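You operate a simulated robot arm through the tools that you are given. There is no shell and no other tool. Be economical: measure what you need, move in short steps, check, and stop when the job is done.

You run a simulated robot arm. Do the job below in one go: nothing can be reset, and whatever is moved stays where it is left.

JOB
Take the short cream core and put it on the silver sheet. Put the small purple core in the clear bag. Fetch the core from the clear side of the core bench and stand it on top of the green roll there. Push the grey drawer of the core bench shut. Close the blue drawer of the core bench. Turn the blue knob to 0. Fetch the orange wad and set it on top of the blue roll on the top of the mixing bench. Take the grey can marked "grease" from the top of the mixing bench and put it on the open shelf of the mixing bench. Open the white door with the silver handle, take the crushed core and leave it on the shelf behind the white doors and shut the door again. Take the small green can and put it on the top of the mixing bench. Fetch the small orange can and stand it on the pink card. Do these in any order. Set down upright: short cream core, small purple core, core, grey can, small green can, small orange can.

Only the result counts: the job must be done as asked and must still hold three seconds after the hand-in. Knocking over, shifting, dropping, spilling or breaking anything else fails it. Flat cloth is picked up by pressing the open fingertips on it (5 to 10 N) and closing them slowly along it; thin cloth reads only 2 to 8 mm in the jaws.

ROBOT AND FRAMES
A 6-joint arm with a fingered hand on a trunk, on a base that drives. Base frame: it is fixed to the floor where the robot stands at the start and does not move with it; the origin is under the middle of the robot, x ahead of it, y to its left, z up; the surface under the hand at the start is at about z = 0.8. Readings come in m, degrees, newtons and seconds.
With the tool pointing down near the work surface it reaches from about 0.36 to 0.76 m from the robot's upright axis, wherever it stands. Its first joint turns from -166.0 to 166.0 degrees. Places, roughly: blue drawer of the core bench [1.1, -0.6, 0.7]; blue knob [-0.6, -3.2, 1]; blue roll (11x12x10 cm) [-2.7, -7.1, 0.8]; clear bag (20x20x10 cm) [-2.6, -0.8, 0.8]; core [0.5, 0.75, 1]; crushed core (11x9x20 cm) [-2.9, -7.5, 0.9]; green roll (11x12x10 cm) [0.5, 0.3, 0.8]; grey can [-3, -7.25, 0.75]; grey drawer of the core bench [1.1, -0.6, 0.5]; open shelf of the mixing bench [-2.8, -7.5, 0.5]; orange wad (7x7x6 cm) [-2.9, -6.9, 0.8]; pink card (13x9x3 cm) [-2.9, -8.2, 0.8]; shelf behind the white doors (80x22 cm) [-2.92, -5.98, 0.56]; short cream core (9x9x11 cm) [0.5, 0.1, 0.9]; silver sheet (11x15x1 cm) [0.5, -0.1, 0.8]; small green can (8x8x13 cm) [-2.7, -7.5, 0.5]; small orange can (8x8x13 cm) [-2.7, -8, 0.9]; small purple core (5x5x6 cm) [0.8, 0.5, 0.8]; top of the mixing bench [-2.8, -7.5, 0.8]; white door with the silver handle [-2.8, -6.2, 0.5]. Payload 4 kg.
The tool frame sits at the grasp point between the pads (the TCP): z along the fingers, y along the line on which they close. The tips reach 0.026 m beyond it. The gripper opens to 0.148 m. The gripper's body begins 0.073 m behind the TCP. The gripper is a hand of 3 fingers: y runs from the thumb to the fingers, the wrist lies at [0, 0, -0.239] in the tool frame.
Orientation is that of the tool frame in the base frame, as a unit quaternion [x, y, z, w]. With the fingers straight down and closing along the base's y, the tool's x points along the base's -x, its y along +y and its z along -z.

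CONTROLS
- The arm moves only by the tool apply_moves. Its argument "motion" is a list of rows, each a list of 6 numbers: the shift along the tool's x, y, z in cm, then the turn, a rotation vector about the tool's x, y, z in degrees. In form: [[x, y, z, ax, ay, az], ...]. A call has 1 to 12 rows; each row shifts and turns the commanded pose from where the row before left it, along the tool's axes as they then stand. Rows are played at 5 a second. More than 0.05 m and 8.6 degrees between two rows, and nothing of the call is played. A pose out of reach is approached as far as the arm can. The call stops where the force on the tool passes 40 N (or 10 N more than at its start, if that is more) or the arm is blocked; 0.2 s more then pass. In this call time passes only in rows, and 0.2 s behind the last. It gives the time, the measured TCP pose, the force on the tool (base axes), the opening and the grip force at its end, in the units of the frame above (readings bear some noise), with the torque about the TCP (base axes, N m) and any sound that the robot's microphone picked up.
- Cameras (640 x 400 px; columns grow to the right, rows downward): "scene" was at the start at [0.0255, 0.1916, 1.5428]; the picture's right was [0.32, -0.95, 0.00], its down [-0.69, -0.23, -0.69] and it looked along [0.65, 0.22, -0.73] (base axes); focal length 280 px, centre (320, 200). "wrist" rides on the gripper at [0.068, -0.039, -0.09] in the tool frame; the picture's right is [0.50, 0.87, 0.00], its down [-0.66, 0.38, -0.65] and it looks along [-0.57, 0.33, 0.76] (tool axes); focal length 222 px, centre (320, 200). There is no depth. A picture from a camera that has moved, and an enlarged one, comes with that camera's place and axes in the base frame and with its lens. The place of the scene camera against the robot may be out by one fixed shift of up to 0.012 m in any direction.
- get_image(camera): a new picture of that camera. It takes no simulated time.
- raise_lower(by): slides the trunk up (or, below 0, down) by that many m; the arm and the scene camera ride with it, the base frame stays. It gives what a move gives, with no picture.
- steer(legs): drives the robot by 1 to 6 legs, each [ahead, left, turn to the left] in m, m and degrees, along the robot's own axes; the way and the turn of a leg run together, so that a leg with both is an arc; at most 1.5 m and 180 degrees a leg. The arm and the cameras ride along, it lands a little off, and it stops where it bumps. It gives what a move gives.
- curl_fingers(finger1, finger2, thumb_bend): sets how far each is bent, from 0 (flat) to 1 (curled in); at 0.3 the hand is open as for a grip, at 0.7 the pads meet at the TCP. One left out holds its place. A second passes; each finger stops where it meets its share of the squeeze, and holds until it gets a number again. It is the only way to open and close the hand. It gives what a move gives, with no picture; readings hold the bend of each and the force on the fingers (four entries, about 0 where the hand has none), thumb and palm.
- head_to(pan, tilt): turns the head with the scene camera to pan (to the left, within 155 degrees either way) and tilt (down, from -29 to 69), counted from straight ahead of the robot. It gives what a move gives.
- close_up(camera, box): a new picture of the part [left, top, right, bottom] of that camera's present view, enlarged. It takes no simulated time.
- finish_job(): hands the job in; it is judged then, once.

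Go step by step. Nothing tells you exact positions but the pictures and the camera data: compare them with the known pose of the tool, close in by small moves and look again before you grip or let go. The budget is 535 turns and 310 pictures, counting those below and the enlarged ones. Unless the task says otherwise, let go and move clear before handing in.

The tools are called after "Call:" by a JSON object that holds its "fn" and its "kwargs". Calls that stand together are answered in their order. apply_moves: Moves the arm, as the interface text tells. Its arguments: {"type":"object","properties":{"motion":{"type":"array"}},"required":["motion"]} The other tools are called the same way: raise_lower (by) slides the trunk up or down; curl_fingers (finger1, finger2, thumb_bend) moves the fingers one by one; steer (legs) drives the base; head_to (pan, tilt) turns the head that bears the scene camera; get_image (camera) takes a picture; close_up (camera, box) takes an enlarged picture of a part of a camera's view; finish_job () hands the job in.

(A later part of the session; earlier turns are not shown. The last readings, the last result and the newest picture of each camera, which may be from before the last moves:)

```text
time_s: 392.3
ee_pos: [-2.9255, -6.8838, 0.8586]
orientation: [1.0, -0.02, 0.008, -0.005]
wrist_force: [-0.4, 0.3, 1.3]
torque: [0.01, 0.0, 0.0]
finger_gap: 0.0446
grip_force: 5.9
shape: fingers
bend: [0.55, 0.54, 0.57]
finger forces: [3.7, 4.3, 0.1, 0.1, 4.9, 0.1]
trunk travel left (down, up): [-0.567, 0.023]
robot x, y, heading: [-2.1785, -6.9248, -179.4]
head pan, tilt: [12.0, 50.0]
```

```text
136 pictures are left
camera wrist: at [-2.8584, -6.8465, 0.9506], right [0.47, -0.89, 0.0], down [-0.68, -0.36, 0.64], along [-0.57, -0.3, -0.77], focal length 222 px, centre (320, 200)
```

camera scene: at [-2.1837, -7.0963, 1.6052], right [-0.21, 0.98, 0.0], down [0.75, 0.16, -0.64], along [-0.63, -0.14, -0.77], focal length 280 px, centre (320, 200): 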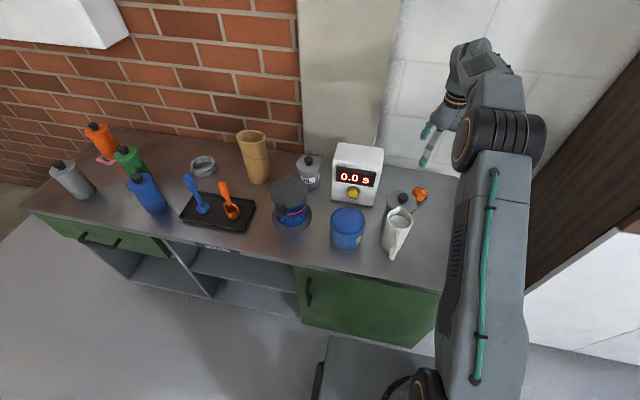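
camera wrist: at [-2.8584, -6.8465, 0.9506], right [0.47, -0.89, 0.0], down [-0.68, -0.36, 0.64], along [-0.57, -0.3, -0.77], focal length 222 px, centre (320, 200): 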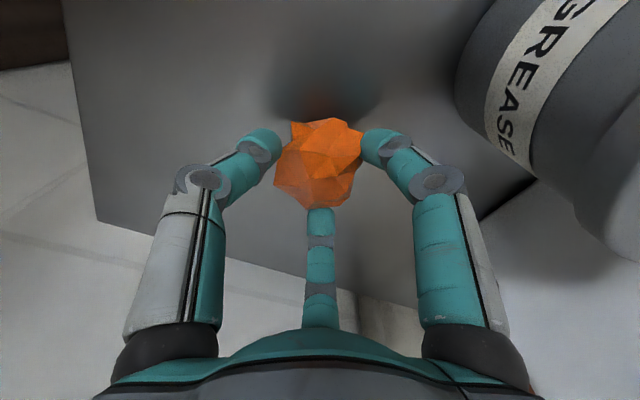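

Gripped. I lift it and carry it over to above the blue roll (about (−2.70, −7.124)).

Call:
{"fn": "apply_moves", "kwargs": {"motion": [[0, 0, -2, 0, 0, 0], [0, 0, -4.5, 0, 0, 0], [0, 0, -4.5, 0, 0, 0], [0, 0, -4.5, 0, 0, 0], [0, 0, -4.5, 0, 0, 0], [0, 0, -4.5, 0, 0, 0], [0, 0, -3, 0, 0, 0]]}}

Call:
{"fn": "apply_moves", "kwargs": {"motion": [[3.3, 3.4, 0, 0, 0, 0], [3.3, 3.4, 0, 0, 0, 0], [3.3, 3.4, 0, 0, 0, 0], [3.3, 3.4, 0, 0, 0, 0], [3.3, 3.4, 0, 0, 0, 0], [3.3, 3.4, 0, 0, 0, 0], [3.0, 3.2, 0, 0, 0, 0]]}}

Call:
{"fn": "get_image", "kwargs": {"camera": "wrist"}}

Call:
{"fn": "get_image", "kwargs": {"camera": "scene"}}

```text
time_s: 393.9
ee_pos: [-2.9067, -6.9038, 1.122]
orientation: [1.0, -0.02, 0.009, -0.005]
wrist_force: [0.2, -0.2, -0.5]
torque: [0.03, 0.05, -0.03]
finger_gap: 0.0441
grip_force: 7.1
shape: fingers
bend: [0.55, 0.54, 0.57]
finger forces: [3.5, 4.1, 0.0, 0.0, 4.8, 0.0]
out of reach, approached as far as the arm can: row 5, 6, 7
trunk travel left (down, up): [-0.567, 0.023]
robot x, y, heading: [-2.1794, -6.9246, -179.4]
head pan, tilt: [12.0, 50.0]
```

```text
time_s: 395.5
ee_pos: [-2.8975, -6.9647, 1.1388]
orientation: [1.0, -0.02, 0.01, -0.005]
wrist_force: [0.2, 0.4, -0.9]
torque: [0.01, 0.0, 0.01]
finger_gap: 0.044
grip_force: 6.2
shape: fingers
bend: [0.55, 0.54, 0.57]
finger forces: [3.4, 4.1, 0.0, 0.0, 4.8, 0.1]
out of reach, approached as far as the arm can: row 1, 2, 3, 4, 5, 6, 7
trunk travel left (down, up): [-0.567, 0.023]
robot x, y, heading: [-2.1812, -6.9232, -180.0]
head pan, tilt: [12.0, 50.0]
```

```text
135 pictures are left
camera wrist: at [-2.8296, -6.9298, 1.2311], right [0.47, -0.89, 0.0], down [-0.68, -0.36, 0.64], along [-0.56, -0.3, -0.77], focal length 222 px, centre (320, 200)
```

wrist: 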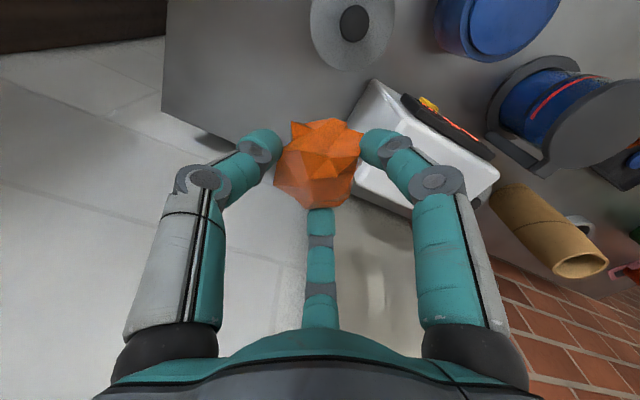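

```text
134 pictures are left
camera scene: at [-2.1845, -7.096, 1.6052], right [-0.21, 0.98, 0.0], down [0.75, 0.16, -0.64], along [-0.63, -0.14, -0.77], focal length 280 px, centre (320, 200)
```

scene: 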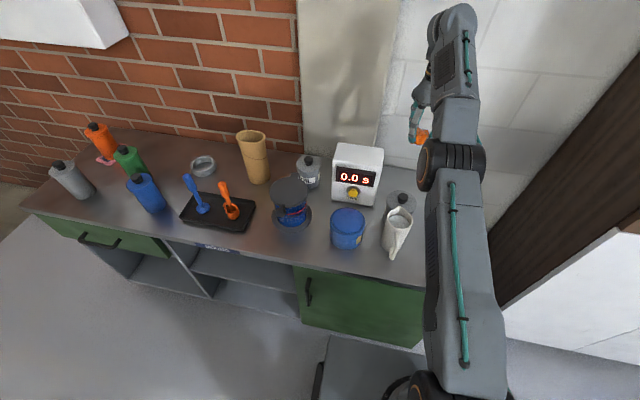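

The arm is at its reach limit at this height. I lower a little and then move inward in smaller steps.

Call:
{"fn": "apply_moves", "kwargs": {"motion": [[1, 0, 3, 0, 0, 0], [3, 0, 1, 0, 0, 0]]}}

```text
time_s: 396.1
ee_pos: [-2.8995, -6.9674, 1.1305]
orientation: [1.0, -0.02, 0.009, -0.004]
wrist_force: [-0.6, 0.9, 1.0]
torque: [0.01, 0.0, 0.01]
finger_gap: 0.0445
grip_force: 7.0
shape: fingers
bend: [0.55, 0.54, 0.57]
finger forces: [3.5, 4.2, 0.0, 0.0, 4.8, 0.1]
out of reach, approached as far as the arm can: row 1, 2
trunk travel left (down, up): [-0.567, 0.023]
robot x, y, heading: [-2.1799, -6.9247, -179.4]
head pan, tilt: [12.0, 50.0]
```

Call:
{"fn": "apply_moves", "kwargs": {"motion": [[0, 0, 4, 0, 0, 0], [0, 0, 4, 0, 0, 0]]}}

```text
time_s: 396.7
ee_pos: [-2.9216, -6.9665, 1.0563]
orientation: [1.0, -0.02, 0.01, -0.005]
wrist_force: [-0.4, 0.1, -0.7]
torque: [-0.01, 0.03, 0.0]
finger_gap: 0.044
grip_force: 5.7
shape: fingers
bend: [0.55, 0.54, 0.57]
finger forces: [3.4, 4.2, 0.0, 0.0, 4.8, 0.1]
out of reach, approached as far as the arm can: row 1, 2
trunk travel left (down, up): [-0.567, 0.023]
robot x, y, heading: [-2.1828, -6.9233, -179.7]
head pan, tilt: [12.0, 50.0]
```

Call:
{"fn": "apply_moves", "kwargs": {"motion": [[4, 0, 0, 0, 0, 0], [4, 0, 0, 0, 0, 0]]}}

```text
time_s: 397.3
ee_pos: [-2.9196, -6.9692, 1.0614]
orientation: [1.0, -0.02, 0.01, -0.005]
wrist_force: [-1.0, 0.3, -0.1]
torque: [-0.01, 0.02, 0.0]
finger_gap: 0.0439
grip_force: 6.1
shape: fingers
bend: [0.55, 0.54, 0.57]
finger forces: [3.5, 4.2, 0.0, 0.1, 4.7, 0.0]
out of reach, approached as far as the arm can: row 1, 2
trunk travel left (down, up): [-0.567, 0.023]
robot x, y, heading: [-2.1812, -6.9243, -179.7]
head pan, tilt: [12.0, 50.0]
```

The arm is stuck at its reach boundary, but the base can do the carrying: I back up 0.22 m and shift left so the hand comes over the blue roll.

Call:
{"fn": "raise_lower", "kwargs": {"by": 0.02}}

Call:
{"fn": "steer", "kwargs": {"legs": [[-0.22, 0, 0], [0, 0.155, 0]]}}

Call:
{"fn": "get_image", "kwargs": {"camera": "wrist"}}

Call:
{"fn": "get_image", "kwargs": {"camera": "scene"}}

```text
time_s: 397.9
ee_pos: [-2.9199, -6.9692, 1.0806]
orientation: [1.0, -0.02, 0.009, -0.005]
wrist_force: [0.3, 0.4, -0.8]
torque: [0.02, 0.03, 0.0]
finger_gap: 0.0443
grip_force: 6.4
shape: fingers
bend: [0.55, 0.54, 0.57]
finger forces: [3.5, 4.2, 0.0, 0.0, 4.8, 0.0]
trunk travel left (down, up): [-0.587, 0.003]
robot x, y, heading: [-2.1819, -6.9248, -179.8]
head pan, tilt: [12.0, 50.0]
```

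```text
time_s: 400.6
ee_pos: [-2.6982, -7.1239, 1.0817]
orientation: [1.0, -0.018, 0.008, -0.005]
wrist_force: [-0.4, 0.0, -0.3]
torque: [0.04, -0.01, 0.03]
finger_gap: 0.0438
grip_force: 6.3
shape: fingers
bend: [0.55, 0.54, 0.57]
finger forces: [3.4, 4.2, 0.1, 0.0, 4.8, 0.0]
trunk travel left (down, up): [-0.587, 0.003]
robot x, y, heading: [-1.9582, -7.0785, -179.7]
head pan, tilt: [12.0, 50.0]
```

```text
133 pictures are left
camera wrist: at [-2.6312, -7.0866, 1.1733], right [0.47, -0.88, 0.0], down [-0.68, -0.36, 0.64], along [-0.56, -0.3, -0.77], focal length 222 px, centre (320, 200)
```

wrist: 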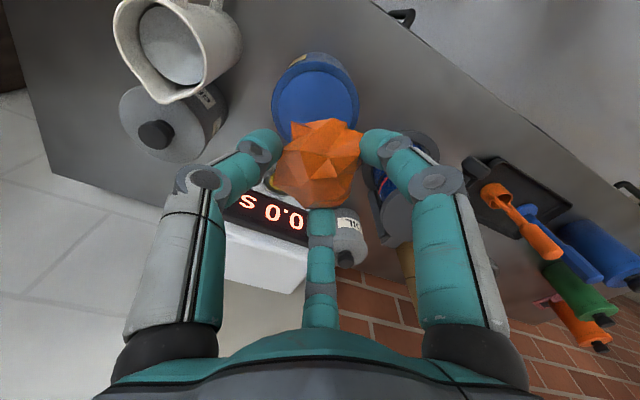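

```text
132 pictures are left
camera scene: at [-1.9622, -7.249, 1.6251], right [-0.22, 0.98, 0.0], down [0.75, 0.17, -0.64], along [-0.63, -0.14, -0.77], focal length 280 px, centre (320, 200)
```

scene: 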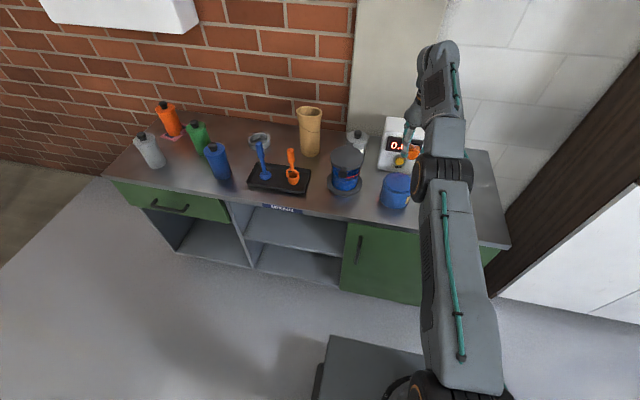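

The hand is right over the roll (−2.70, −7.118). I lower with the trunk.

Call:
{"fn": "raise_lower", "kwargs": {"by": -0.11}}

Call:
{"fn": "get_image", "kwargs": {"camera": "wrist"}}

Call:
{"fn": "close_up", "kwargs": {"camera": "scene", "box": [340, 90, 500, 240]}}

```text
time_s: 402.0
ee_pos: [-2.698, -7.1229, 0.9714]
orientation: [1.0, -0.019, 0.009, -0.004]
wrist_force: [-0.4, 0.7, 0.7]
torque: [-0.02, 0.03, 0.01]
finger_gap: 0.0439
grip_force: 6.0
shape: fingers
bend: [0.55, 0.54, 0.57]
finger forces: [3.5, 4.2, 0.0, 0.1, 4.8, 0.1]
trunk travel left (down, up): [-0.477, 0.113]
robot x, y, heading: [-1.9633, -7.0783, -179.6]
head pan, tilt: [12.0, 50.0]
```

```text
131 pictures are left
camera wrist: at [-2.6311, -7.0862, 1.0634], right [0.47, -0.88, 0.0], down [-0.68, -0.36, 0.64], along [-0.56, -0.3, -0.77], focal length 222 px, centre (320, 200)
```

wrist: 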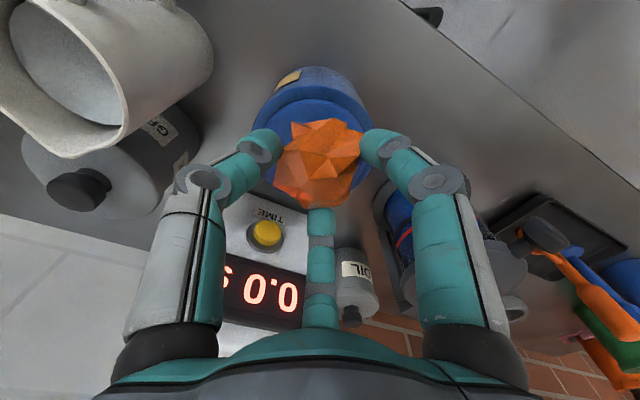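

```text
2.67 times, centred on (420, 165) of scene
camera zoom: at [-1.9621, -7.2485, 1.5152], right [-0.22, 0.98, 0.0], down [0.75, 0.17, -0.64], along [-0.63, -0.14, -0.77], focal length 747 px, centre (53, 293)
```

zoom: 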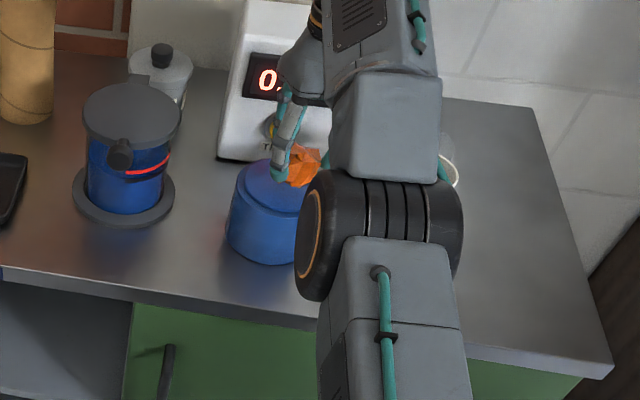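

Call:
{"fn": "raise_lower", "kwargs": {"by": -0.015}}

Call:
{"fn": "raise_lower", "kwargs": {"by": -0.006}}

Call:
{"fn": "get_image", "kwargs": {"camera": "wrist"}}

```text
time_s: 402.7
ee_pos: [-2.6992, -7.1231, 0.9566]
orientation: [1.0, -0.018, 0.008, -0.004]
wrist_force: [-0.2, 0.2, 0.6]
torque: [-0.02, 0.03, -0.02]
finger_gap: 0.0444
grip_force: 6.2
shape: fingers
bend: [0.55, 0.54, 0.57]
finger forces: [3.5, 4.1, 0.0, 0.0, 4.9, 0.0]
trunk travel left (down, up): [-0.462, 0.128]
robot x, y, heading: [-1.9587, -7.0752, -179.6]
head pan, tilt: [12.0, 50.0]
```

```text
time_s: 403.2
ee_pos: [-2.6977, -7.1223, 0.9497]
orientation: [1.0, -0.018, 0.009, -0.005]
wrist_force: [0.3, 0.7, -0.3]
torque: [0.0, -0.02, -0.01]
finger_gap: 0.0444
grip_force: 5.8
shape: fingers
bend: [0.55, 0.54, 0.57]
finger forces: [3.5, 4.3, 0.0, 0.0, 4.8, 0.0]
trunk travel left (down, up): [-0.456, 0.134]
robot x, y, heading: [-1.9599, -7.0792, -179.1]
head pan, tilt: [12.0, 50.0]
```

```text
129 pictures are left
camera wrist: at [-2.6312, -7.0862, 1.0423], right [0.47, -0.88, 0.0], down [-0.68, -0.36, 0.64], along [-0.56, -0.3, -0.77], focal length 222 px, centre (320, 200)
```

wrist: 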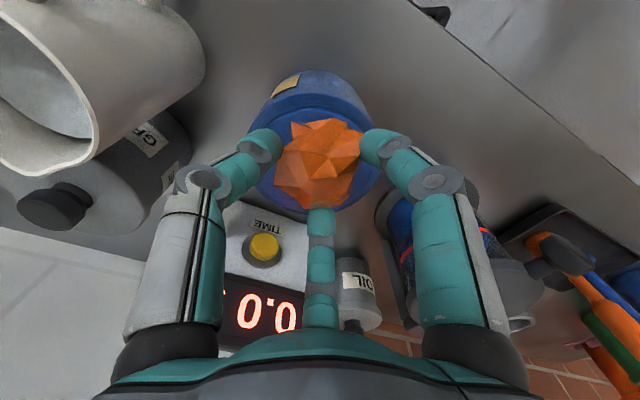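

Call:
{"fn": "raise_lower", "kwargs": {"by": -0.008}}

Call:
{"fn": "raise_lower", "kwargs": {"by": -0.006}}

```text
time_s: 403.8
ee_pos: [-2.697, -7.1228, 0.9434]
orientation: [1.0, -0.019, 0.009, -0.006]
wrist_force: [-0.5, -0.7, 8.8]
torque: [-0.03, 0.12, 0.04]
finger_gap: 0.0421
grip_force: 8.2
shape: fingers
bend: [0.56, 0.54, 0.57]
finger forces: [3.3, 6.7, 0.0, 0.0, 6.1, 0.0]
trunk travel left (down, up): [-0.448, 0.142]
robot x, y, heading: [-1.959, -7.0752, -179.8]
head pan, tilt: [12.0, 50.0]
```

```text
time_s: 404.3
ee_pos: [-2.6974, -7.1232, 0.9354]
orientation: [1.0, -0.018, 0.01, -0.005]
wrist_force: [-0.2, -0.2, 7.3]
torque: [0.0, 0.06, 0.03]
finger_gap: 0.0422
grip_force: 7.5
shape: fingers
bend: [0.56, 0.54, 0.57]
finger forces: [3.3, 6.2, 0.0, 0.0, 6.1, 0.0]
trunk travel left (down, up): [-0.442, 0.148]
robot x, y, heading: [-1.9567, -7.0738, -179.7]
head pan, tilt: [12.0, 50.0]
```

The wad rests on the roll. I release and raise.

Call:
{"fn": "curl_fingers", "kwargs": {"finger1": 0.42, "finger2": 0.42, "thumb_bend": 0.43}}

Call:
{"fn": "raise_lower", "kwargs": {"by": 0.14}}

Call:
{"fn": "get_image", "kwargs": {"camera": "wrist"}}

Call:
{"fn": "get_image", "kwargs": {"camera": "scene"}}

```text
time_s: 405.3
ee_pos: [-2.6975, -7.1221, 0.9357]
orientation: [1.0, -0.019, 0.009, -0.005]
wrist_force: [-0.3, 0.5, 0.3]
torque: [0.0, -0.01, 0.0]
finger_gap: 0.0862
grip_force: 0.1
shape: fingers
bend: [0.42, 0.42, 0.43]
finger forces: [0.1, 0.0, 0.0, 0.0, 0.0, 0.1]
trunk travel left (down, up): [-0.442, 0.148]
robot x, y, heading: [-1.9569, -7.0745, -179.5]
head pan, tilt: [12.0, 50.0]
```

```text
time_s: 407.0
ee_pos: [-2.6978, -7.1232, 1.076]
orientation: [1.0, -0.019, 0.008, -0.005]
wrist_force: [0.0, 0.7, 0.8]
torque: [0.04, -0.04, 0.01]
finger_gap: 0.0864
grip_force: 0.0
shape: fingers
bend: [0.42, 0.42, 0.43]
finger forces: [0.1, 0.1, 0.1, 0.0, 0.0, 0.1]
trunk travel left (down, up): [-0.582, 0.008]
robot x, y, heading: [-1.9574, -7.0743, -179.8]
head pan, tilt: [12.0, 50.0]
```

```text
128 pictures are left
camera wrist: at [-2.6313, -7.0863, 1.1682], right [0.47, -0.88, 0.0], down [-0.68, -0.36, 0.64], along [-0.56, -0.3, -0.77], focal length 222 px, centre (320, 200)
```

wrist: 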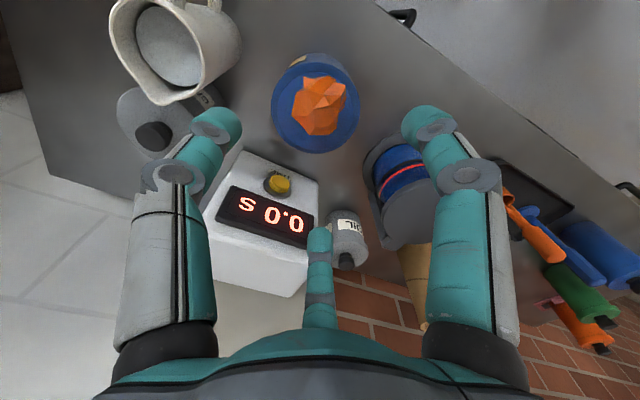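

```text
127 pictures are left
camera scene: at [-1.9623, -7.2485, 1.6201], right [-0.22, 0.98, 0.0], down [0.75, 0.17, -0.64], along [-0.63, -0.14, -0.77], focal length 280 px, centre (320, 200)
```

scene: 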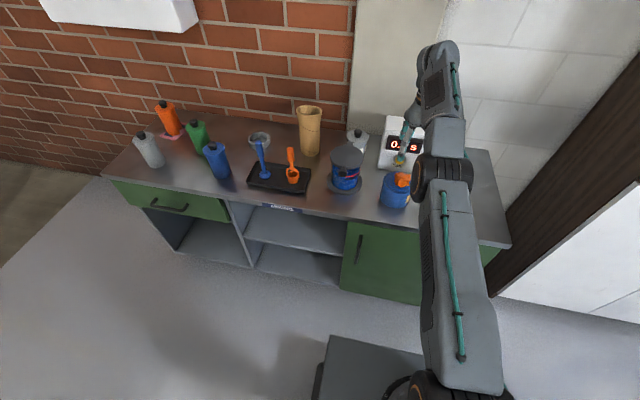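

The wad sits on the blue roll. Next the GREASE can at about (−2.818, −6.964), behind the pitcher. I check the arm moves freely again: raise/retract slightly and yaw the hand 60° so the fingers miss the pitcher.

Call:
{"fn": "apply_moves", "kwargs": {"motion": [[2, 0, -1, 0, 0, 0], [3, 0, -1, 0, 0, 0], [3, 0, -1, 0, 0, 0]]}}

```text
time_s: 407.8
ee_pos: [-2.6906, -7.1273, 1.1024]
orientation: [1.0, -0.019, 0.01, -0.005]
wrist_force: [0.0, -0.2, -0.1]
torque: [0.02, 0.0, 0.03]
finger_gap: 0.0864
grip_force: 0.0
shape: fingers
bend: [0.42, 0.42, 0.43]
finger forces: [0.0, 0.0, 0.0, 0.0, 0.0, 0.0]
out of reach, approached as far as the arm can: row 1, 2, 3
trunk travel left (down, up): [-0.582, 0.008]
robot x, y, heading: [-1.9568, -7.0744, -179.6]
head pan, tilt: [12.0, 50.0]
```

The arm is in a stretched (singular) posture. I back off from the bench and lower the hand in free space to bend the elbow again.

Call:
{"fn": "steer", "kwargs": {"legs": [[-0.45, 0, 0]]}}

Call:
{"fn": "apply_moves", "kwargs": {"motion": [[0, 0, 4.5, 0, 0, 0], [0, 0, 4.5, 0, 0, 0], [0, 0, 4.5, 0, 0, 0], [0, 0, 4.5, 0, 0, 0], [0, 0, 4.5, 0, 0, 0], [0, 0, 4.5, 0, 0, 0]]}}

Call:
{"fn": "get_image", "kwargs": {"camera": "scene"}}

```text
time_s: 410.5
ee_pos: [-2.2412, -7.1237, 1.1012]
orientation: [1.0, -0.019, 0.01, -0.005]
wrist_force: [0.1, -0.3, 0.5]
torque: [0.02, 0.0, 0.03]
finger_gap: 0.0863
grip_force: 0.0
shape: fingers
bend: [0.42, 0.42, 0.43]
finger forces: [0.0, 0.0, 0.0, 0.0, 0.0, 0.0]
trunk travel left (down, up): [-0.582, 0.008]
robot x, y, heading: [-1.5122, -7.0741, -179.9]
head pan, tilt: [12.0, 50.0]
```

```text
time_s: 411.9
ee_pos: [-2.2628, -7.1218, 0.8354]
orientation: [1.0, -0.018, 0.009, -0.005]
wrist_force: [-0.7, -0.2, -0.1]
torque: [0.01, 0.01, 0.03]
finger_gap: 0.0865
grip_force: 0.1
shape: fingers
bend: [0.42, 0.42, 0.43]
finger forces: [0.0, 0.0, 0.0, 0.1, 0.0, 0.0]
out of reach, approached as far as the arm can: row 1, 2, 3
trunk travel left (down, up): [-0.582, 0.008]
robot x, y, heading: [-1.5088, -7.0707, -179.5]
head pan, tilt: [12.0, 50.0]
```

```text
126 pictures are left
camera scene: at [-1.5138, -7.2451, 1.6202], right [-0.21, 0.98, 0.0], down [0.75, 0.16, -0.64], along [-0.63, -0.14, -0.77], focal length 280 px, centre (320, 200)
```

scene: 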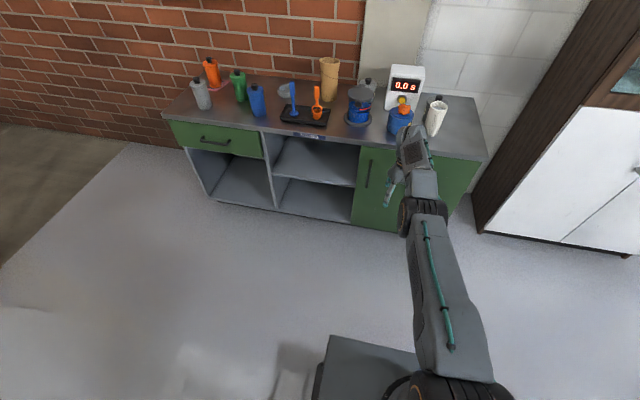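

Call:
{"fn": "apply_moves", "kwargs": {"motion": [[4, 0, 0, 0, 0, 0], [4, 0, 0, 0, 0, 0], [4, 0, -1, 0, 0, 0], [4, 0, -2, 0, 0, 0], [4, 0, -2, 0, 0, 0], [1, 0, -4.5, 0, 0, 0], [0, 0, -4.5, 0, 0, 0], [0, 0, -4.5, 0, 0, 0], [0, 0, -4.5, 0, 0, 0], [0, 0, -4.5, 0, 0, 0]]}}

```text
time_s: 414.1
ee_pos: [-2.249, -7.1437, 1.0755]
orientation: [1.0, -0.02, 0.009, -0.004]
wrist_force: [-0.4, -0.4, 0.3]
torque: [0.01, -0.02, 0.03]
finger_gap: 0.0863
grip_force: 0.0
shape: fingers
bend: [0.42, 0.42, 0.43]
finger forces: [0.0, 0.0, 0.1, 0.1, 0.1, 0.0]
out of reach, approached as far as the arm can: row 1, 2, 3, 4, 5, 6, 9, 10
trunk travel left (down, up): [-0.582, 0.008]
robot x, y, heading: [-1.5085, -7.0723, -179.5]
head pan, tilt: [12.0, 50.0]
```

Inward motion is still blocked — the elbow seems to be bent to the wrong side. I stretch the arm outward fully and then move down, to let the elbow flip to the proper side.

Call:
{"fn": "apply_moves", "kwargs": {"motion": [[-4, 0, 0, 0, 0, 0], [-4, 0, 0, 0, 0, 0], [-4, 0, 0, 0, 0, 0], [-4, 0, 2, 0, 0, 0], [0, 0, 4.5, 0, 0, 0], [0, 0, 4.5, 0, 0, 0], [0, 0, 4.5, 0, 0, 0], [0, 0, 4.5, 0, 0, 0], [0, 0, 4.5, 0, 0, 0]]}}

Call:
{"fn": "apply_moves", "kwargs": {"motion": [[4, 0, 1, 0, 0, 0], [4, 0, 1, 0, 0, 0], [4, 0, 1, 0, 0, 0], [4, 0, 1, 0, 0, 0], [4, 0, 1, 0, 0, 0]]}}

Call:
{"fn": "get_image", "kwargs": {"camera": "scene"}}

```text
time_s: 416.1
ee_pos: [-2.259, -7.1393, 0.8058]
orientation: [1.0, -0.019, 0.01, -0.004]
wrist_force: [0.1, 0.6, 0.4]
torque: [0.0, -0.04, -0.03]
finger_gap: 0.0863
grip_force: 0.0
shape: fingers
bend: [0.42, 0.42, 0.43]
finger forces: [0.0, 0.0, 0.1, 0.1, 0.0, 0.0]
out of reach, approached as far as the arm can: row 1, 2, 3, 4
trunk travel left (down, up): [-0.582, 0.008]
robot x, y, heading: [-1.5097, -7.0737, -179.5]
head pan, tilt: [12.0, 50.0]
```

```text
time_s: 417.3
ee_pos: [-2.0539, -7.1433, 0.7591]
orientation: [1.0, -0.02, 0.01, -0.005]
wrist_force: [0.5, 0.7, 0.0]
torque: [-0.01, 0.04, 0.01]
finger_gap: 0.0864
grip_force: 0.1
shape: fingers
bend: [0.42, 0.42, 0.43]
finger forces: [0.0, 0.0, 0.0, 0.0, 0.0, 0.0]
trunk travel left (down, up): [-0.582, 0.008]
robot x, y, heading: [-1.5055, -7.073, -179.7]
head pan, tilt: [12.0, 50.0]
```

```text
125 pictures are left
camera scene: at [-1.5137, -7.2451, 1.6201], right [-0.21, 0.98, 0.0], down [0.75, 0.16, -0.64], along [-0.63, -0.14, -0.77], focal length 280 px, centre (320, 200)
```

scene: 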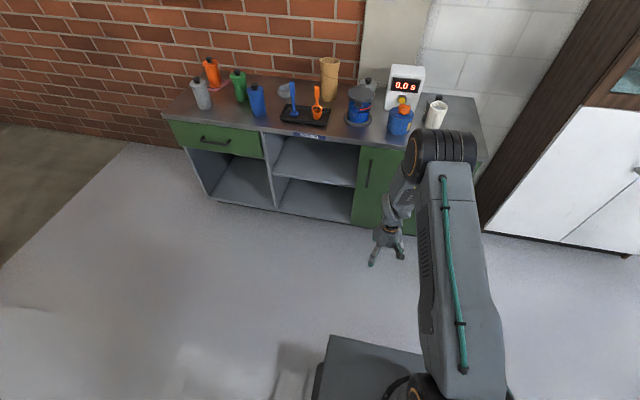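

The elbow is back to normal. I raise the hand and yaw it 60°, then drive toward the grease can.

Call:
{"fn": "apply_moves", "kwargs": {"motion": [[1, 0, -4.5, 0, 0, 0], [1, 0, -4.5, 0, 0, 0], [0, 0, -4.5, 0, 0, -7.5], [0, 0, -4.5, 0, 0, -7.5], [0, 0, -4.5, 0, 0, -7.5], [0, 0, -4.5, 0, 0, -7.5], [0, 0, -4.5, 0, 0, -7.5], [0, 0, -4.5, 0, 0, -7.5], [0, 0, -2, 0, 0, -7.5], [0, 0, 0, 0, 0, -7.5]]}}

Call:
{"fn": "curl_fingers", "kwargs": {"finger1": 0.32, "finger2": 0.32, "thumb_bend": 0.32}}

Call:
{"fn": "steer", "kwargs": {"legs": [[0, -0.1, 0], [0.7, 0, 0]]}}

Call:
{"fn": "get_image", "kwargs": {"camera": "wrist"}}

Call:
{"fn": "get_image", "kwargs": {"camera": "scene"}}

```text
time_s: 419.5
ee_pos: [-2.0429, -7.1473, 1.1385]
orientation: [0.875, 0.484, 0.012, 0.0]
wrist_force: [0.1, -0.4, -0.7]
torque: [-0.03, -0.01, -0.01]
finger_gap: 0.0865
grip_force: 0.0
shape: fingers
bend: [0.42, 0.42, 0.43]
finger forces: [0.0, 0.0, 0.0, 0.0, 0.0, 0.0]
trunk travel left (down, up): [-0.582, 0.008]
robot x, y, heading: [-1.5114, -7.0741, -179.9]
head pan, tilt: [12.0, 50.0]
```

```text
time_s: 420.5
ee_pos: [-2.0441, -7.1485, 1.1385]
orientation: [0.875, 0.484, 0.011, 0.001]
wrist_force: [-0.3, -0.1, -0.1]
torque: [-0.01, -0.01, -0.01]
finger_gap: 0.1201
grip_force: 0.0
shape: fingers
bend: [0.32, 0.32, 0.32]
finger forces: [0.0, 0.0, 0.0, 0.0, 0.1, 0.1]
trunk travel left (down, up): [-0.582, 0.008]
robot x, y, heading: [-1.5143, -7.0722, -179.7]
head pan, tilt: [12.0, 50.0]
```

```text
time_s: 425.1
ee_pos: [-2.7446, -7.047, 1.1385]
orientation: [0.877, 0.481, 0.012, 0.001]
wrist_force: [0.4, 0.6, -0.3]
torque: [0.0, 0.01, 0.0]
finger_gap: 0.1204
grip_force: 0.0
shape: fingers
bend: [0.32, 0.32, 0.32]
finger forces: [0.1, 0.0, 0.1, 0.1, 0.0, 0.0]
trunk travel left (down, up): [-0.582, 0.008]
robot x, y, heading: [-2.2099, -6.9732, 180.3]
head pan, tilt: [12.0, 50.0]
```

```text
124 pictures are left
camera wrist: at [-2.743, -6.969, 1.2294], right [1.0, -0.05, 0.02], down [-0.05, -0.76, 0.65], along [-0.01, -0.65, -0.76], focal length 222 px, centre (320, 200)
```

wrist: 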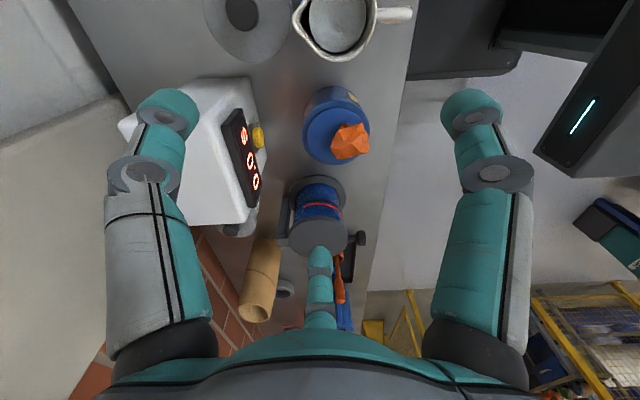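

```text
123 pictures are left
camera scene: at [-2.2154, -7.1478, 1.6201], right [-0.21, 0.98, 0.0], down [0.75, 0.16, -0.64], along [-0.63, -0.13, -0.77], focal length 280 px, centre (320, 200)
```

scene: 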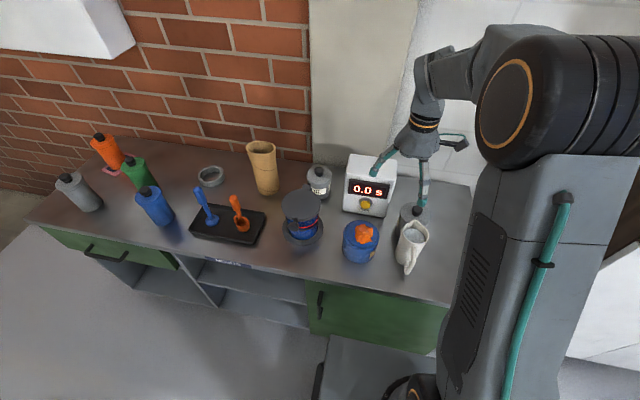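

The grease can's cap is at (−2.818, −6.967, ~0.92). I centre over it and lower partway.

Call:
{"fn": "apply_moves", "kwargs": {"motion": [[0.96, -3.5, 0.5, 0, 0, 0], [0.96, -3.5, 0.5, 0, 0, 0], [0.96, -3.5, 0.5, 0, 0, 0], [0, 0, 4, 0, 0, 0], [0, 0, 4, 0, 0, 0], [0, 0, 3, 0, 0, 0]]}}

Call:
{"fn": "get_image", "kwargs": {"camera": "wrist"}}

Call:
{"fn": "close_up", "kwargs": {"camera": "scene", "box": [330, 140, 480, 290]}}

```text
time_s: 426.5
ee_pos: [-2.8169, -6.9634, 1.0139]
orientation: [0.877, 0.48, 0.01, 0.001]
wrist_force: [-0.8, 0.1, -0.2]
torque: [0.01, -0.01, 0.0]
finger_gap: 0.1206
grip_force: 0.2
shape: fingers
bend: [0.32, 0.32, 0.32]
finger forces: [0.1, 0.0, 0.1, 0.0, 0.0, 0.0]
trunk travel left (down, up): [-0.582, 0.008]
robot x, y, heading: [-2.2104, -6.9769, 179.9]
head pan, tilt: [12.0, 50.0]
```

```text
122 pictures are left
camera wrist: at [-2.8144, -6.8855, 1.1043], right [1.0, -0.05, 0.02], down [-0.05, -0.76, 0.65], along [-0.01, -0.65, -0.76], focal length 222 px, centre (320, 200)
```

wrist: 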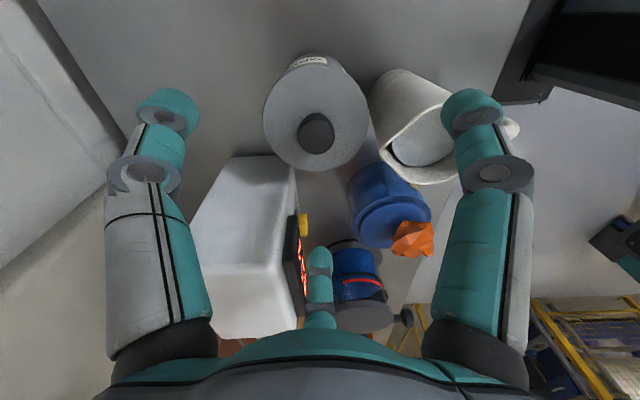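

```text
2.67 times, centred on (405, 215) of scene
camera zoom: at [-2.2155, -7.1477, 1.6202], right [-0.21, 0.98, 0.0], down [0.75, 0.16, -0.64], along [-0.63, -0.13, -0.77], focal length 747 px, centre (93, 160)
```

zoom: 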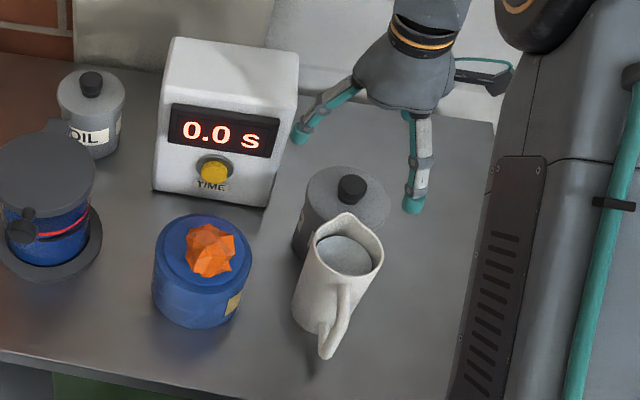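

Centred. The finger pointing toward the timer is close, so I yaw 8° more and narrow the opening slightly, then descend.

Call:
{"fn": "curl_fingers", "kwargs": {"finger1": 0.36, "finger2": 0.36, "thumb_bend": 0.36}}

Call:
{"fn": "apply_moves", "kwargs": {"motion": [[0, 0, 0, 0, 0, -8], [-0.1, 0.2, 3, 0, 0, 0], [0, 0, 3, 0, 0, 0]]}}

Call:
{"fn": "get_image", "kwargs": {"camera": "wrist"}}

Call:
{"fn": "close_up", "kwargs": {"camera": "scene", "box": [330, 140, 480, 290]}}

```text
time_s: 427.5
ee_pos: [-2.8146, -6.9625, 1.0139]
orientation: [0.877, 0.481, 0.01, 0.002]
wrist_force: [-0.7, 0.5, 0.4]
torque: [0.0, 0.02, -0.03]
finger_gap: 0.1085
grip_force: 0.1
shape: fingers
bend: [0.36, 0.36, 0.36]
finger forces: [0.0, 0.1, 0.1, 0.0, 0.0, 0.0]
trunk travel left (down, up): [-0.582, 0.008]
robot x, y, heading: [-2.2086, -6.9775, 180.1]
head pan, tilt: [12.0, 50.0]
```

```text
time_s: 428.3
ee_pos: [-2.8113, -6.9642, 0.952]
orientation: [0.841, 0.54, 0.011, 0.001]
wrist_force: [0.2, 0.3, 0.2]
torque: [-0.05, 0.03, -0.02]
finger_gap: 0.1086
grip_force: 0.1
shape: fingers
bend: [0.36, 0.36, 0.36]
finger forces: [0.0, 0.1, 0.1, 0.0, 0.1, 0.1]
trunk travel left (down, up): [-0.582, 0.008]
robot x, y, heading: [-2.2106, -6.9751, 180.0]
head pan, tilt: [12.0, 50.0]
```

```text
120 pictures are left
camera wrist: at [-2.8212, -6.8866, 1.0435], right [1.0, 0.09, 0.02], down [0.06, -0.76, 0.65], along [0.08, -0.64, -0.76], focal length 222 px, centre (320, 200)
```

wrist: 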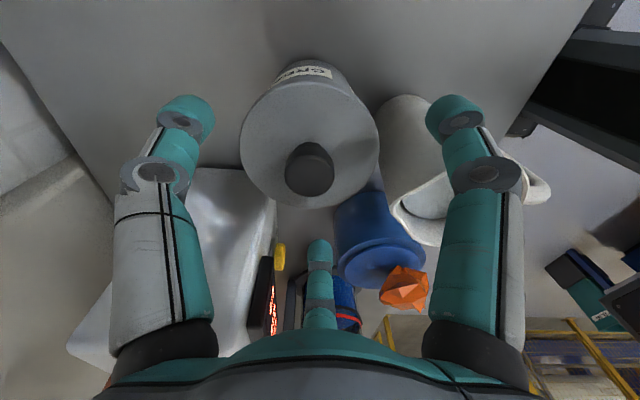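

```text
2.67 times, centred on (405, 215) of scene
camera zoom: at [-2.2155, -7.1478, 1.6202], right [-0.21, 0.98, 0.0], down [0.75, 0.16, -0.64], along [-0.63, -0.13, -0.77], focal length 747 px, centre (93, 160)
```

zoom: 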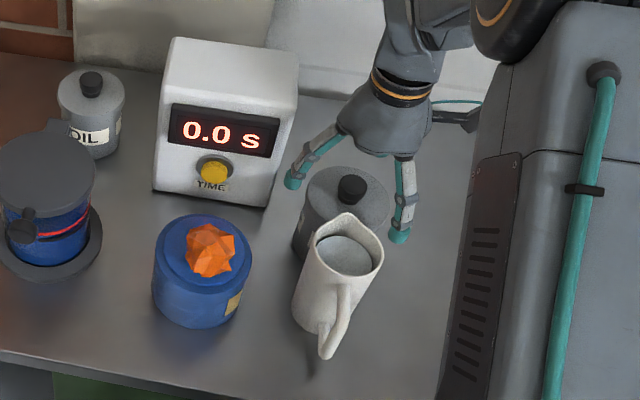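

Call:
{"fn": "apply_moves", "kwargs": {"motion": [[-0.2, -0.45, 3, 0, 0, 0], [0, 0, 2.5, 0, 0, 0]]}}

Call:
{"fn": "get_image", "kwargs": {"camera": "wrist"}}

```text
time_s: 428.9
ee_pos: [-2.8148, -6.9654, 0.8952]
orientation: [0.841, 0.541, 0.011, 0.002]
wrist_force: [-0.3, 1.2, 0.8]
torque: [0.02, -0.03, -0.01]
finger_gap: 0.1086
grip_force: 0.0
shape: fingers
bend: [0.36, 0.36, 0.36]
finger forces: [0.0, 0.1, 0.0, 0.0, 0.1, 0.0]
trunk travel left (down, up): [-0.582, 0.008]
robot x, y, heading: [-2.2102, -6.976, 180.0]
head pan, tilt: [12.0, 50.0]
```

```text
118 pictures are left
camera wrist: at [-2.8248, -6.8873, 0.9873], right [1.0, 0.09, 0.02], down [0.06, -0.76, 0.65], along [0.08, -0.64, -0.76], focal length 222 px, centre (320, 200)
```

wrist: 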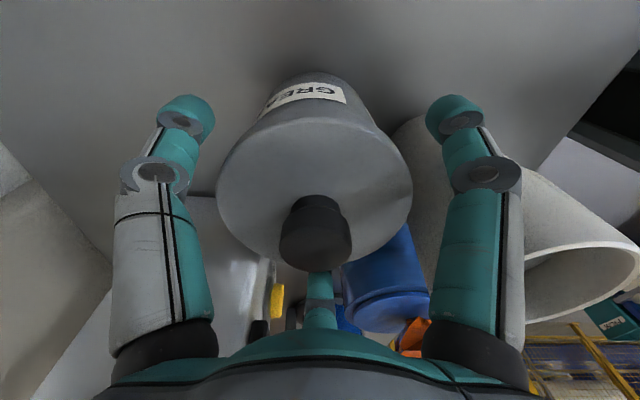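

Call:
{"fn": "apply_moves", "kwargs": {"motion": [[0, 0, 1.5, 0, 0, 0], [0, 0, 1.0, 0, 0, 0]]}}

Call:
{"fn": "curl_fingers", "kwargs": {"finger1": 0.6, "finger2": 0.6, "thumb_bend": 0.6}}

Call:
{"fn": "apply_moves", "kwargs": {"motion": [[0, 0, -1, 0, 0, 0], [0, 0, -2, 0, 0, 0]]}}

Call:
{"fn": "get_image", "kwargs": {"camera": "wrist"}}

```text
time_s: 429.5
ee_pos: [-2.8156, -6.9663, 0.8725]
orientation: [0.841, 0.541, 0.01, 0.002]
wrist_force: [-0.2, 0.0, -0.5]
torque: [0.01, -0.03, 0.05]
finger_gap: 0.1086
grip_force: 0.1
shape: fingers
bend: [0.36, 0.36, 0.36]
finger forces: [0.0, 0.0, 0.1, 0.1, 0.0, 0.0]
trunk travel left (down, up): [-0.582, 0.008]
robot x, y, heading: [-2.2084, -6.9746, 179.9]
head pan, tilt: [12.0, 50.0]
```

```text
time_s: 430.5
ee_pos: [-2.816, -6.9651, 0.8723]
orientation: [0.841, 0.54, 0.011, 0.002]
wrist_force: [-2.6, 0.5, 7.6]
torque: [0.28, 0.44, 0.03]
finger_gap: 0.0694
grip_force: 29.6
shape: fingers
bend: [0.47, 0.44, 0.53]
finger forces: [17.1, 17.7, 0.0, 0.0, 24.2, 0.0]
trunk travel left (down, up): [-0.582, 0.008]
robot x, y, heading: [-2.2087, -6.9711, 179.9]
head pan, tilt: [12.0, 50.0]
```

```text
time_s: 431.1
ee_pos: [-2.8162, -6.9658, 0.9025]
orientation: [0.842, 0.54, 0.012, 0.002]
wrist_force: [0.2, -1.3, -2.2]
torque: [0.01, 0.01, -0.02]
finger_gap: 0.0688
grip_force: 28.0
shape: fingers
bend: [0.46, 0.44, 0.54]
finger forces: [16.8, 17.1, 0.1, 0.0, 22.3, 0.0]
trunk travel left (down, up): [-0.582, 0.008]
robot x, y, heading: [-2.2076, -6.9769, 179.9]
head pan, tilt: [12.0, 50.0]
heard: snap
```

```text
117 pictures are left
camera wrist: at [-2.8262, -6.8883, 0.9931], right [1.0, 0.09, 0.02], down [0.06, -0.76, 0.65], along [0.08, -0.64, -0.76], focal length 222 px, centre (320, 200)
```

wrist: 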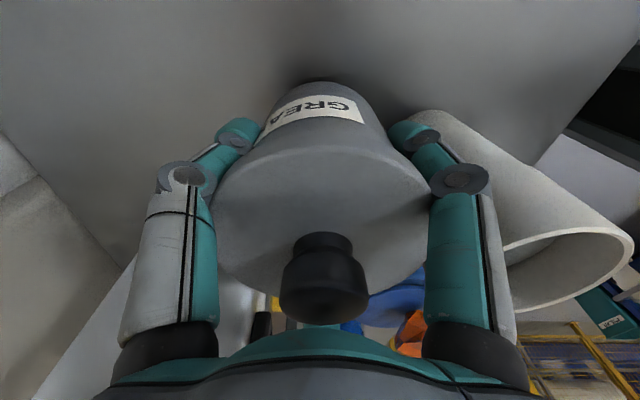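

I heard a "snap" during the lift. I look closely before going on.

Call:
{"fn": "close_up", "kwargs": {"camera": "scene", "box": [330, 140, 480, 290]}}

Call:
{"fn": "close_up", "kwargs": {"camera": "wrist", "box": [170, 60, 480, 340]}}

```text
2.67 times, centred on (405, 215) of scene
camera zoom: at [-2.2153, -7.1478, 1.6201], right [-0.21, 0.98, 0.0], down [0.75, 0.16, -0.64], along [-0.63, -0.13, -0.77], focal length 747 px, centre (93, 160)
```

zoom: 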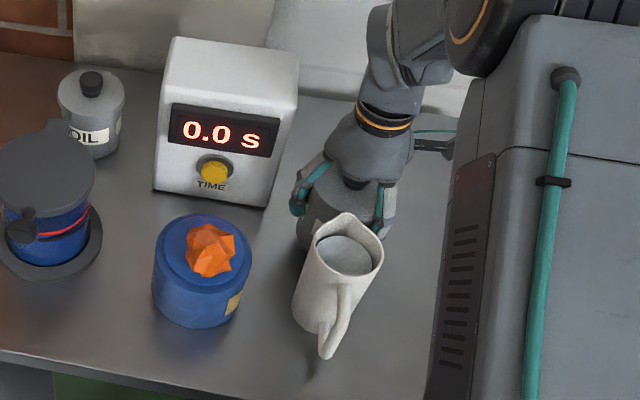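

```text
1.43 times, centred on (325, 200) of wrist
camera zoom: at [-2.8262, -6.8883, 0.9931], right [1.0, 0.09, 0.02], down [0.06, -0.76, 0.65], along [0.08, -0.64, -0.76], focal length 317 px, centre (313, 200)
```

zoom: 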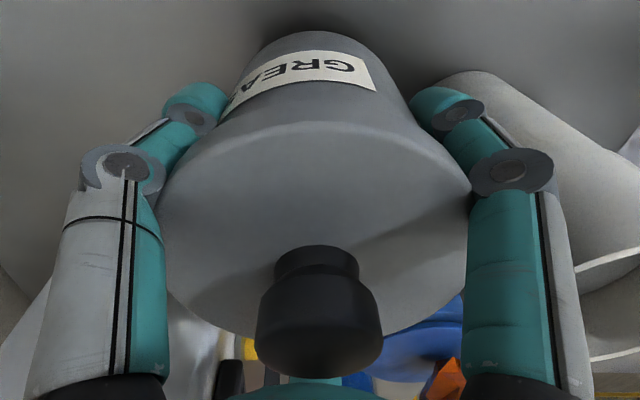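

Nothing looks damaged; the can is held intact. I lift it clear and move it to the free spot at the bench's right end, about (−2.735, −6.835), for regrasping.

Call:
{"fn": "apply_moves", "kwargs": {"motion": [[0, 0, -4, 0, 0, 0], [0, 0, -4, 0, 0, 0], [0, 0, -4, 0, 0, 0], [3.8, 0.6, 0, 0, 0, 0], [3.8, 0.6, 0, 0, 0, 0], [3.8, 0.6, 0, 0, 0, 0], [3.8, 0.6, 0, 0, 0, 0]]}}

Call:
{"fn": "get_image", "kwargs": {"camera": "wrist"}}

Call:
{"fn": "get_image", "kwargs": {"camera": "scene"}}

```text
time_s: 432.6
ee_pos: [-2.7413, -6.9069, 1.0096]
orientation: [0.844, 0.536, 0.007, -0.013]
wrist_force: [-2.4, 0.6, 20.4]
torque: [-0.59, -0.43, -0.03]
finger_gap: 0.0672
grip_force: 33.7
shape: fingers
bend: [0.47, 0.42, 0.55]
finger forces: [17.6, 23.3, 0.0, 0.0, 26.3, 0.1]
out of reach, approached as far as the arm can: row 4, 5, 6, 7
trunk travel left (down, up): [-0.582, 0.008]
robot x, y, heading: [-2.2143, -6.9758, 180.2]
head pan, tilt: [12.0, 50.0]
stopped in row 7: the force on the tool passed its limit at 47 N (the readings are from after the stop); the commanded pose is now the measured one
```

```text
114 pictures are left
camera wrist: at [-2.7474, -6.8319, 1.1023], right [1.0, 0.08, 0.0], down [0.06, -0.77, 0.63], along [0.05, -0.63, -0.78], focal length 222 px, centre (320, 200)
```

wrist: 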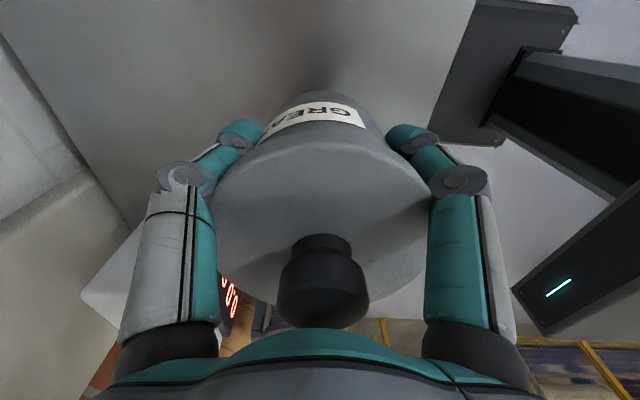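

```text
113 pictures are left
camera scene: at [-2.2152, -7.1482, 1.6203], right [-0.21, 0.98, 0.0], down [0.75, 0.16, -0.64], along [-0.63, -0.13, -0.77], focal length 280 px, centre (320, 200)
```

scene: 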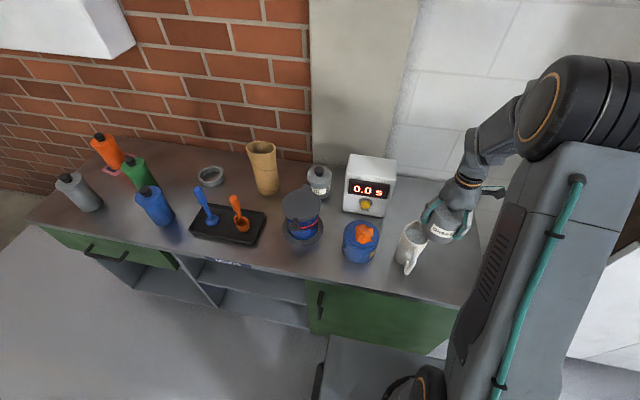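

The can's bottom is touching the pitcher rim. I raise straight up at once.

Call:
{"fn": "apply_moves", "kwargs": {"motion": [[0, 0, -2, 0, 0, 0], [0, 0, -3, 0, 0, 0]]}}

Call:
{"fn": "close_up", "kwargs": {"camera": "scene", "box": [330, 140, 500, 290]}}

```text
time_s: 433.2
ee_pos: [-2.738, -6.9184, 1.0518]
orientation: [0.846, 0.534, 0.01, -0.017]
wrist_force: [0.0, -0.1, -1.4]
torque: [0.0, -0.01, -0.02]
finger_gap: 0.0674
grip_force: 28.9
shape: fingers
bend: [0.47, 0.42, 0.55]
finger forces: [16.5, 18.1, 0.0, 0.0, 24.0, 0.0]
out of reach, approached as far as the arm can: row 2
trunk travel left (down, up): [-0.582, 0.008]
robot x, y, heading: [-2.2082, -6.9759, 179.8]
head pan, tilt: [12.0, 50.0]
```

```text
2.67 times, centred on (415, 215) of scene
camera zoom: at [-2.2153, -7.1479, 1.62], right [-0.21, 0.98, 0.0], down [0.75, 0.16, -0.64], along [-0.63, -0.13, -0.77], focal length 747 px, centre (67, 160)
```

zoom: 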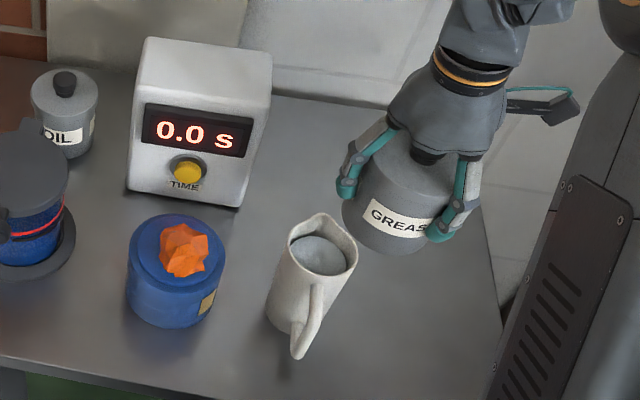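

The pitcher still stands in place. The arm is at a joint limit with this yaw, so I shift the base 8.5 cm to the right instead.

Call:
{"fn": "steer", "kwargs": {"legs": [[0, -0.085, 0]]}}

Call:
{"fn": "get_image", "kwargs": {"camera": "scene"}}

Call:
{"fn": "get_image", "kwargs": {"camera": "wrist"}}

```text
time_s: 434.3
ee_pos: [-2.7369, -6.8316, 1.0521]
orientation: [0.847, 0.532, 0.01, -0.017]
wrist_force: [1.0, -0.2, -1.9]
torque: [0.01, 0.0, 0.0]
finger_gap: 0.0676
grip_force: 29.7
shape: fingers
bend: [0.47, 0.42, 0.55]
finger forces: [16.5, 18.1, 0.0, 0.0, 24.0, 0.0]
trunk travel left (down, up): [-0.582, 0.008]
robot x, y, heading: [-2.2087, -6.8918, 179.9]
head pan, tilt: [12.0, 50.0]
```

```text
111 pictures are left
camera scene: at [-2.2157, -7.062, 1.6202], right [-0.21, 0.98, 0.0], down [0.75, 0.16, -0.64], along [-0.63, -0.13, -0.77], focal length 280 px, centre (320, 200)
```

scene: 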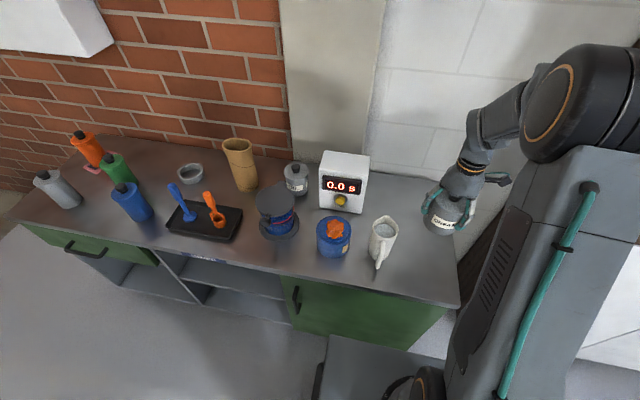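

```text
110 pictures are left
camera wrist: at [-2.7436, -6.7568, 1.1464], right [1.0, 0.08, 0.0], down [0.06, -0.78, 0.62], along [0.05, -0.62, -0.78], focal length 222 px, centre (320, 200)
```

wrist: 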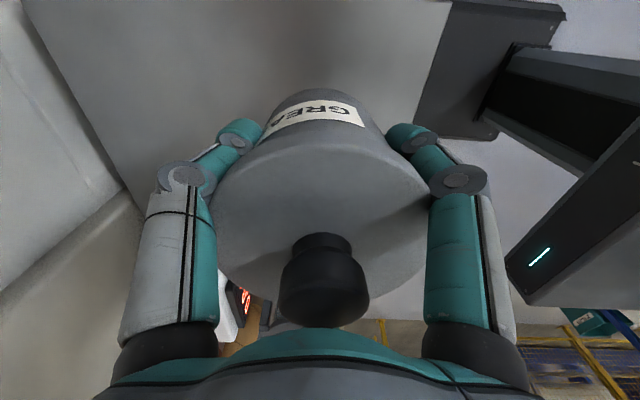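

The can is over the bench (2–3 cm inside its right edge). I lower it with the trunk.

Call:
{"fn": "raise_lower", "kwargs": {"by": -0.165}}

Call:
{"fn": "raise_lower", "kwargs": {"by": -0.01}}

Call:
{"fn": "get_image", "kwargs": {"camera": "scene"}}

```text
time_s: 436.1
ee_pos: [-2.7376, -6.8318, 0.8885]
orientation: [0.846, 0.532, 0.011, -0.016]
wrist_force: [-0.3, 0.1, -2.5]
torque: [0.0, -0.01, 0.0]
finger_gap: 0.0675
grip_force: 29.6
shape: fingers
bend: [0.47, 0.42, 0.55]
finger forces: [16.5, 18.2, 0.1, 0.0, 24.0, 0.1]
trunk travel left (down, up): [-0.417, 0.173]
robot x, y, heading: [-2.2114, -6.8891, 180.2]
head pan, tilt: [12.0, 50.0]
```

```text
time_s: 436.7
ee_pos: [-2.7358, -6.8319, 0.8778]
orientation: [0.846, 0.532, 0.01, -0.016]
wrist_force: [-0.4, 1.1, -2.5]
torque: [0.0, 0.05, -0.01]
finger_gap: 0.0675
grip_force: 29.4
shape: fingers
bend: [0.47, 0.42, 0.55]
finger forces: [16.5, 18.1, 0.0, 0.0, 24.0, 0.0]
trunk travel left (down, up): [-0.407, 0.183]
robot x, y, heading: [-2.2121, -6.89, 180.0]
head pan, tilt: [12.0, 50.0]
```

```text
109 pictures are left
camera scene: at [-2.2156, -7.0629, 1.4451], right [-0.21, 0.98, 0.0], down [0.75, 0.16, -0.64], along [-0.63, -0.13, -0.77], focal length 280 px, centre (320, 200)
```

scene: 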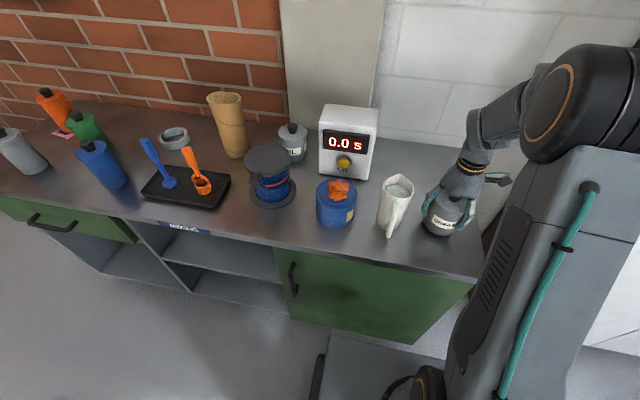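

Call:
{"fn": "raise_lower", "kwargs": {"by": -0.006}}

Call:
{"fn": "raise_lower", "kwargs": {"by": -0.004}}

```text
time_s: 437.3
ee_pos: [-2.7368, -6.8321, 0.8715]
orientation: [0.847, 0.532, 0.01, -0.017]
wrist_force: [-1.3, -0.7, 0.9]
torque: [0.06, -0.04, 0.02]
finger_gap: 0.0672
grip_force: 29.6
shape: fingers
bend: [0.47, 0.42, 0.55]
finger forces: [16.7, 18.4, 0.0, 0.1, 23.9, 0.1]
trunk travel left (down, up): [-0.401, 0.189]
robot x, y, heading: [-2.2089, -6.8859, 179.7]
head pan, tilt: [12.0, 50.0]
```

```text
time_s: 437.8
ee_pos: [-2.738, -6.8324, 0.87]
orientation: [0.847, 0.531, 0.008, -0.019]
wrist_force: [-4.5, -4.8, 27.5]
torque: [0.48, -0.48, 0.06]
finger_gap: 0.0674
grip_force: 34.0
shape: fingers
bend: [0.47, 0.42, 0.55]
finger forces: [17.4, 22.1, 0.0, 0.0, 28.1, 0.1]
trunk travel left (down, up): [-0.397, 0.193]
robot x, y, heading: [-2.208, -6.888, 180.0]
head pan, tilt: [12.0, 50.0]
```

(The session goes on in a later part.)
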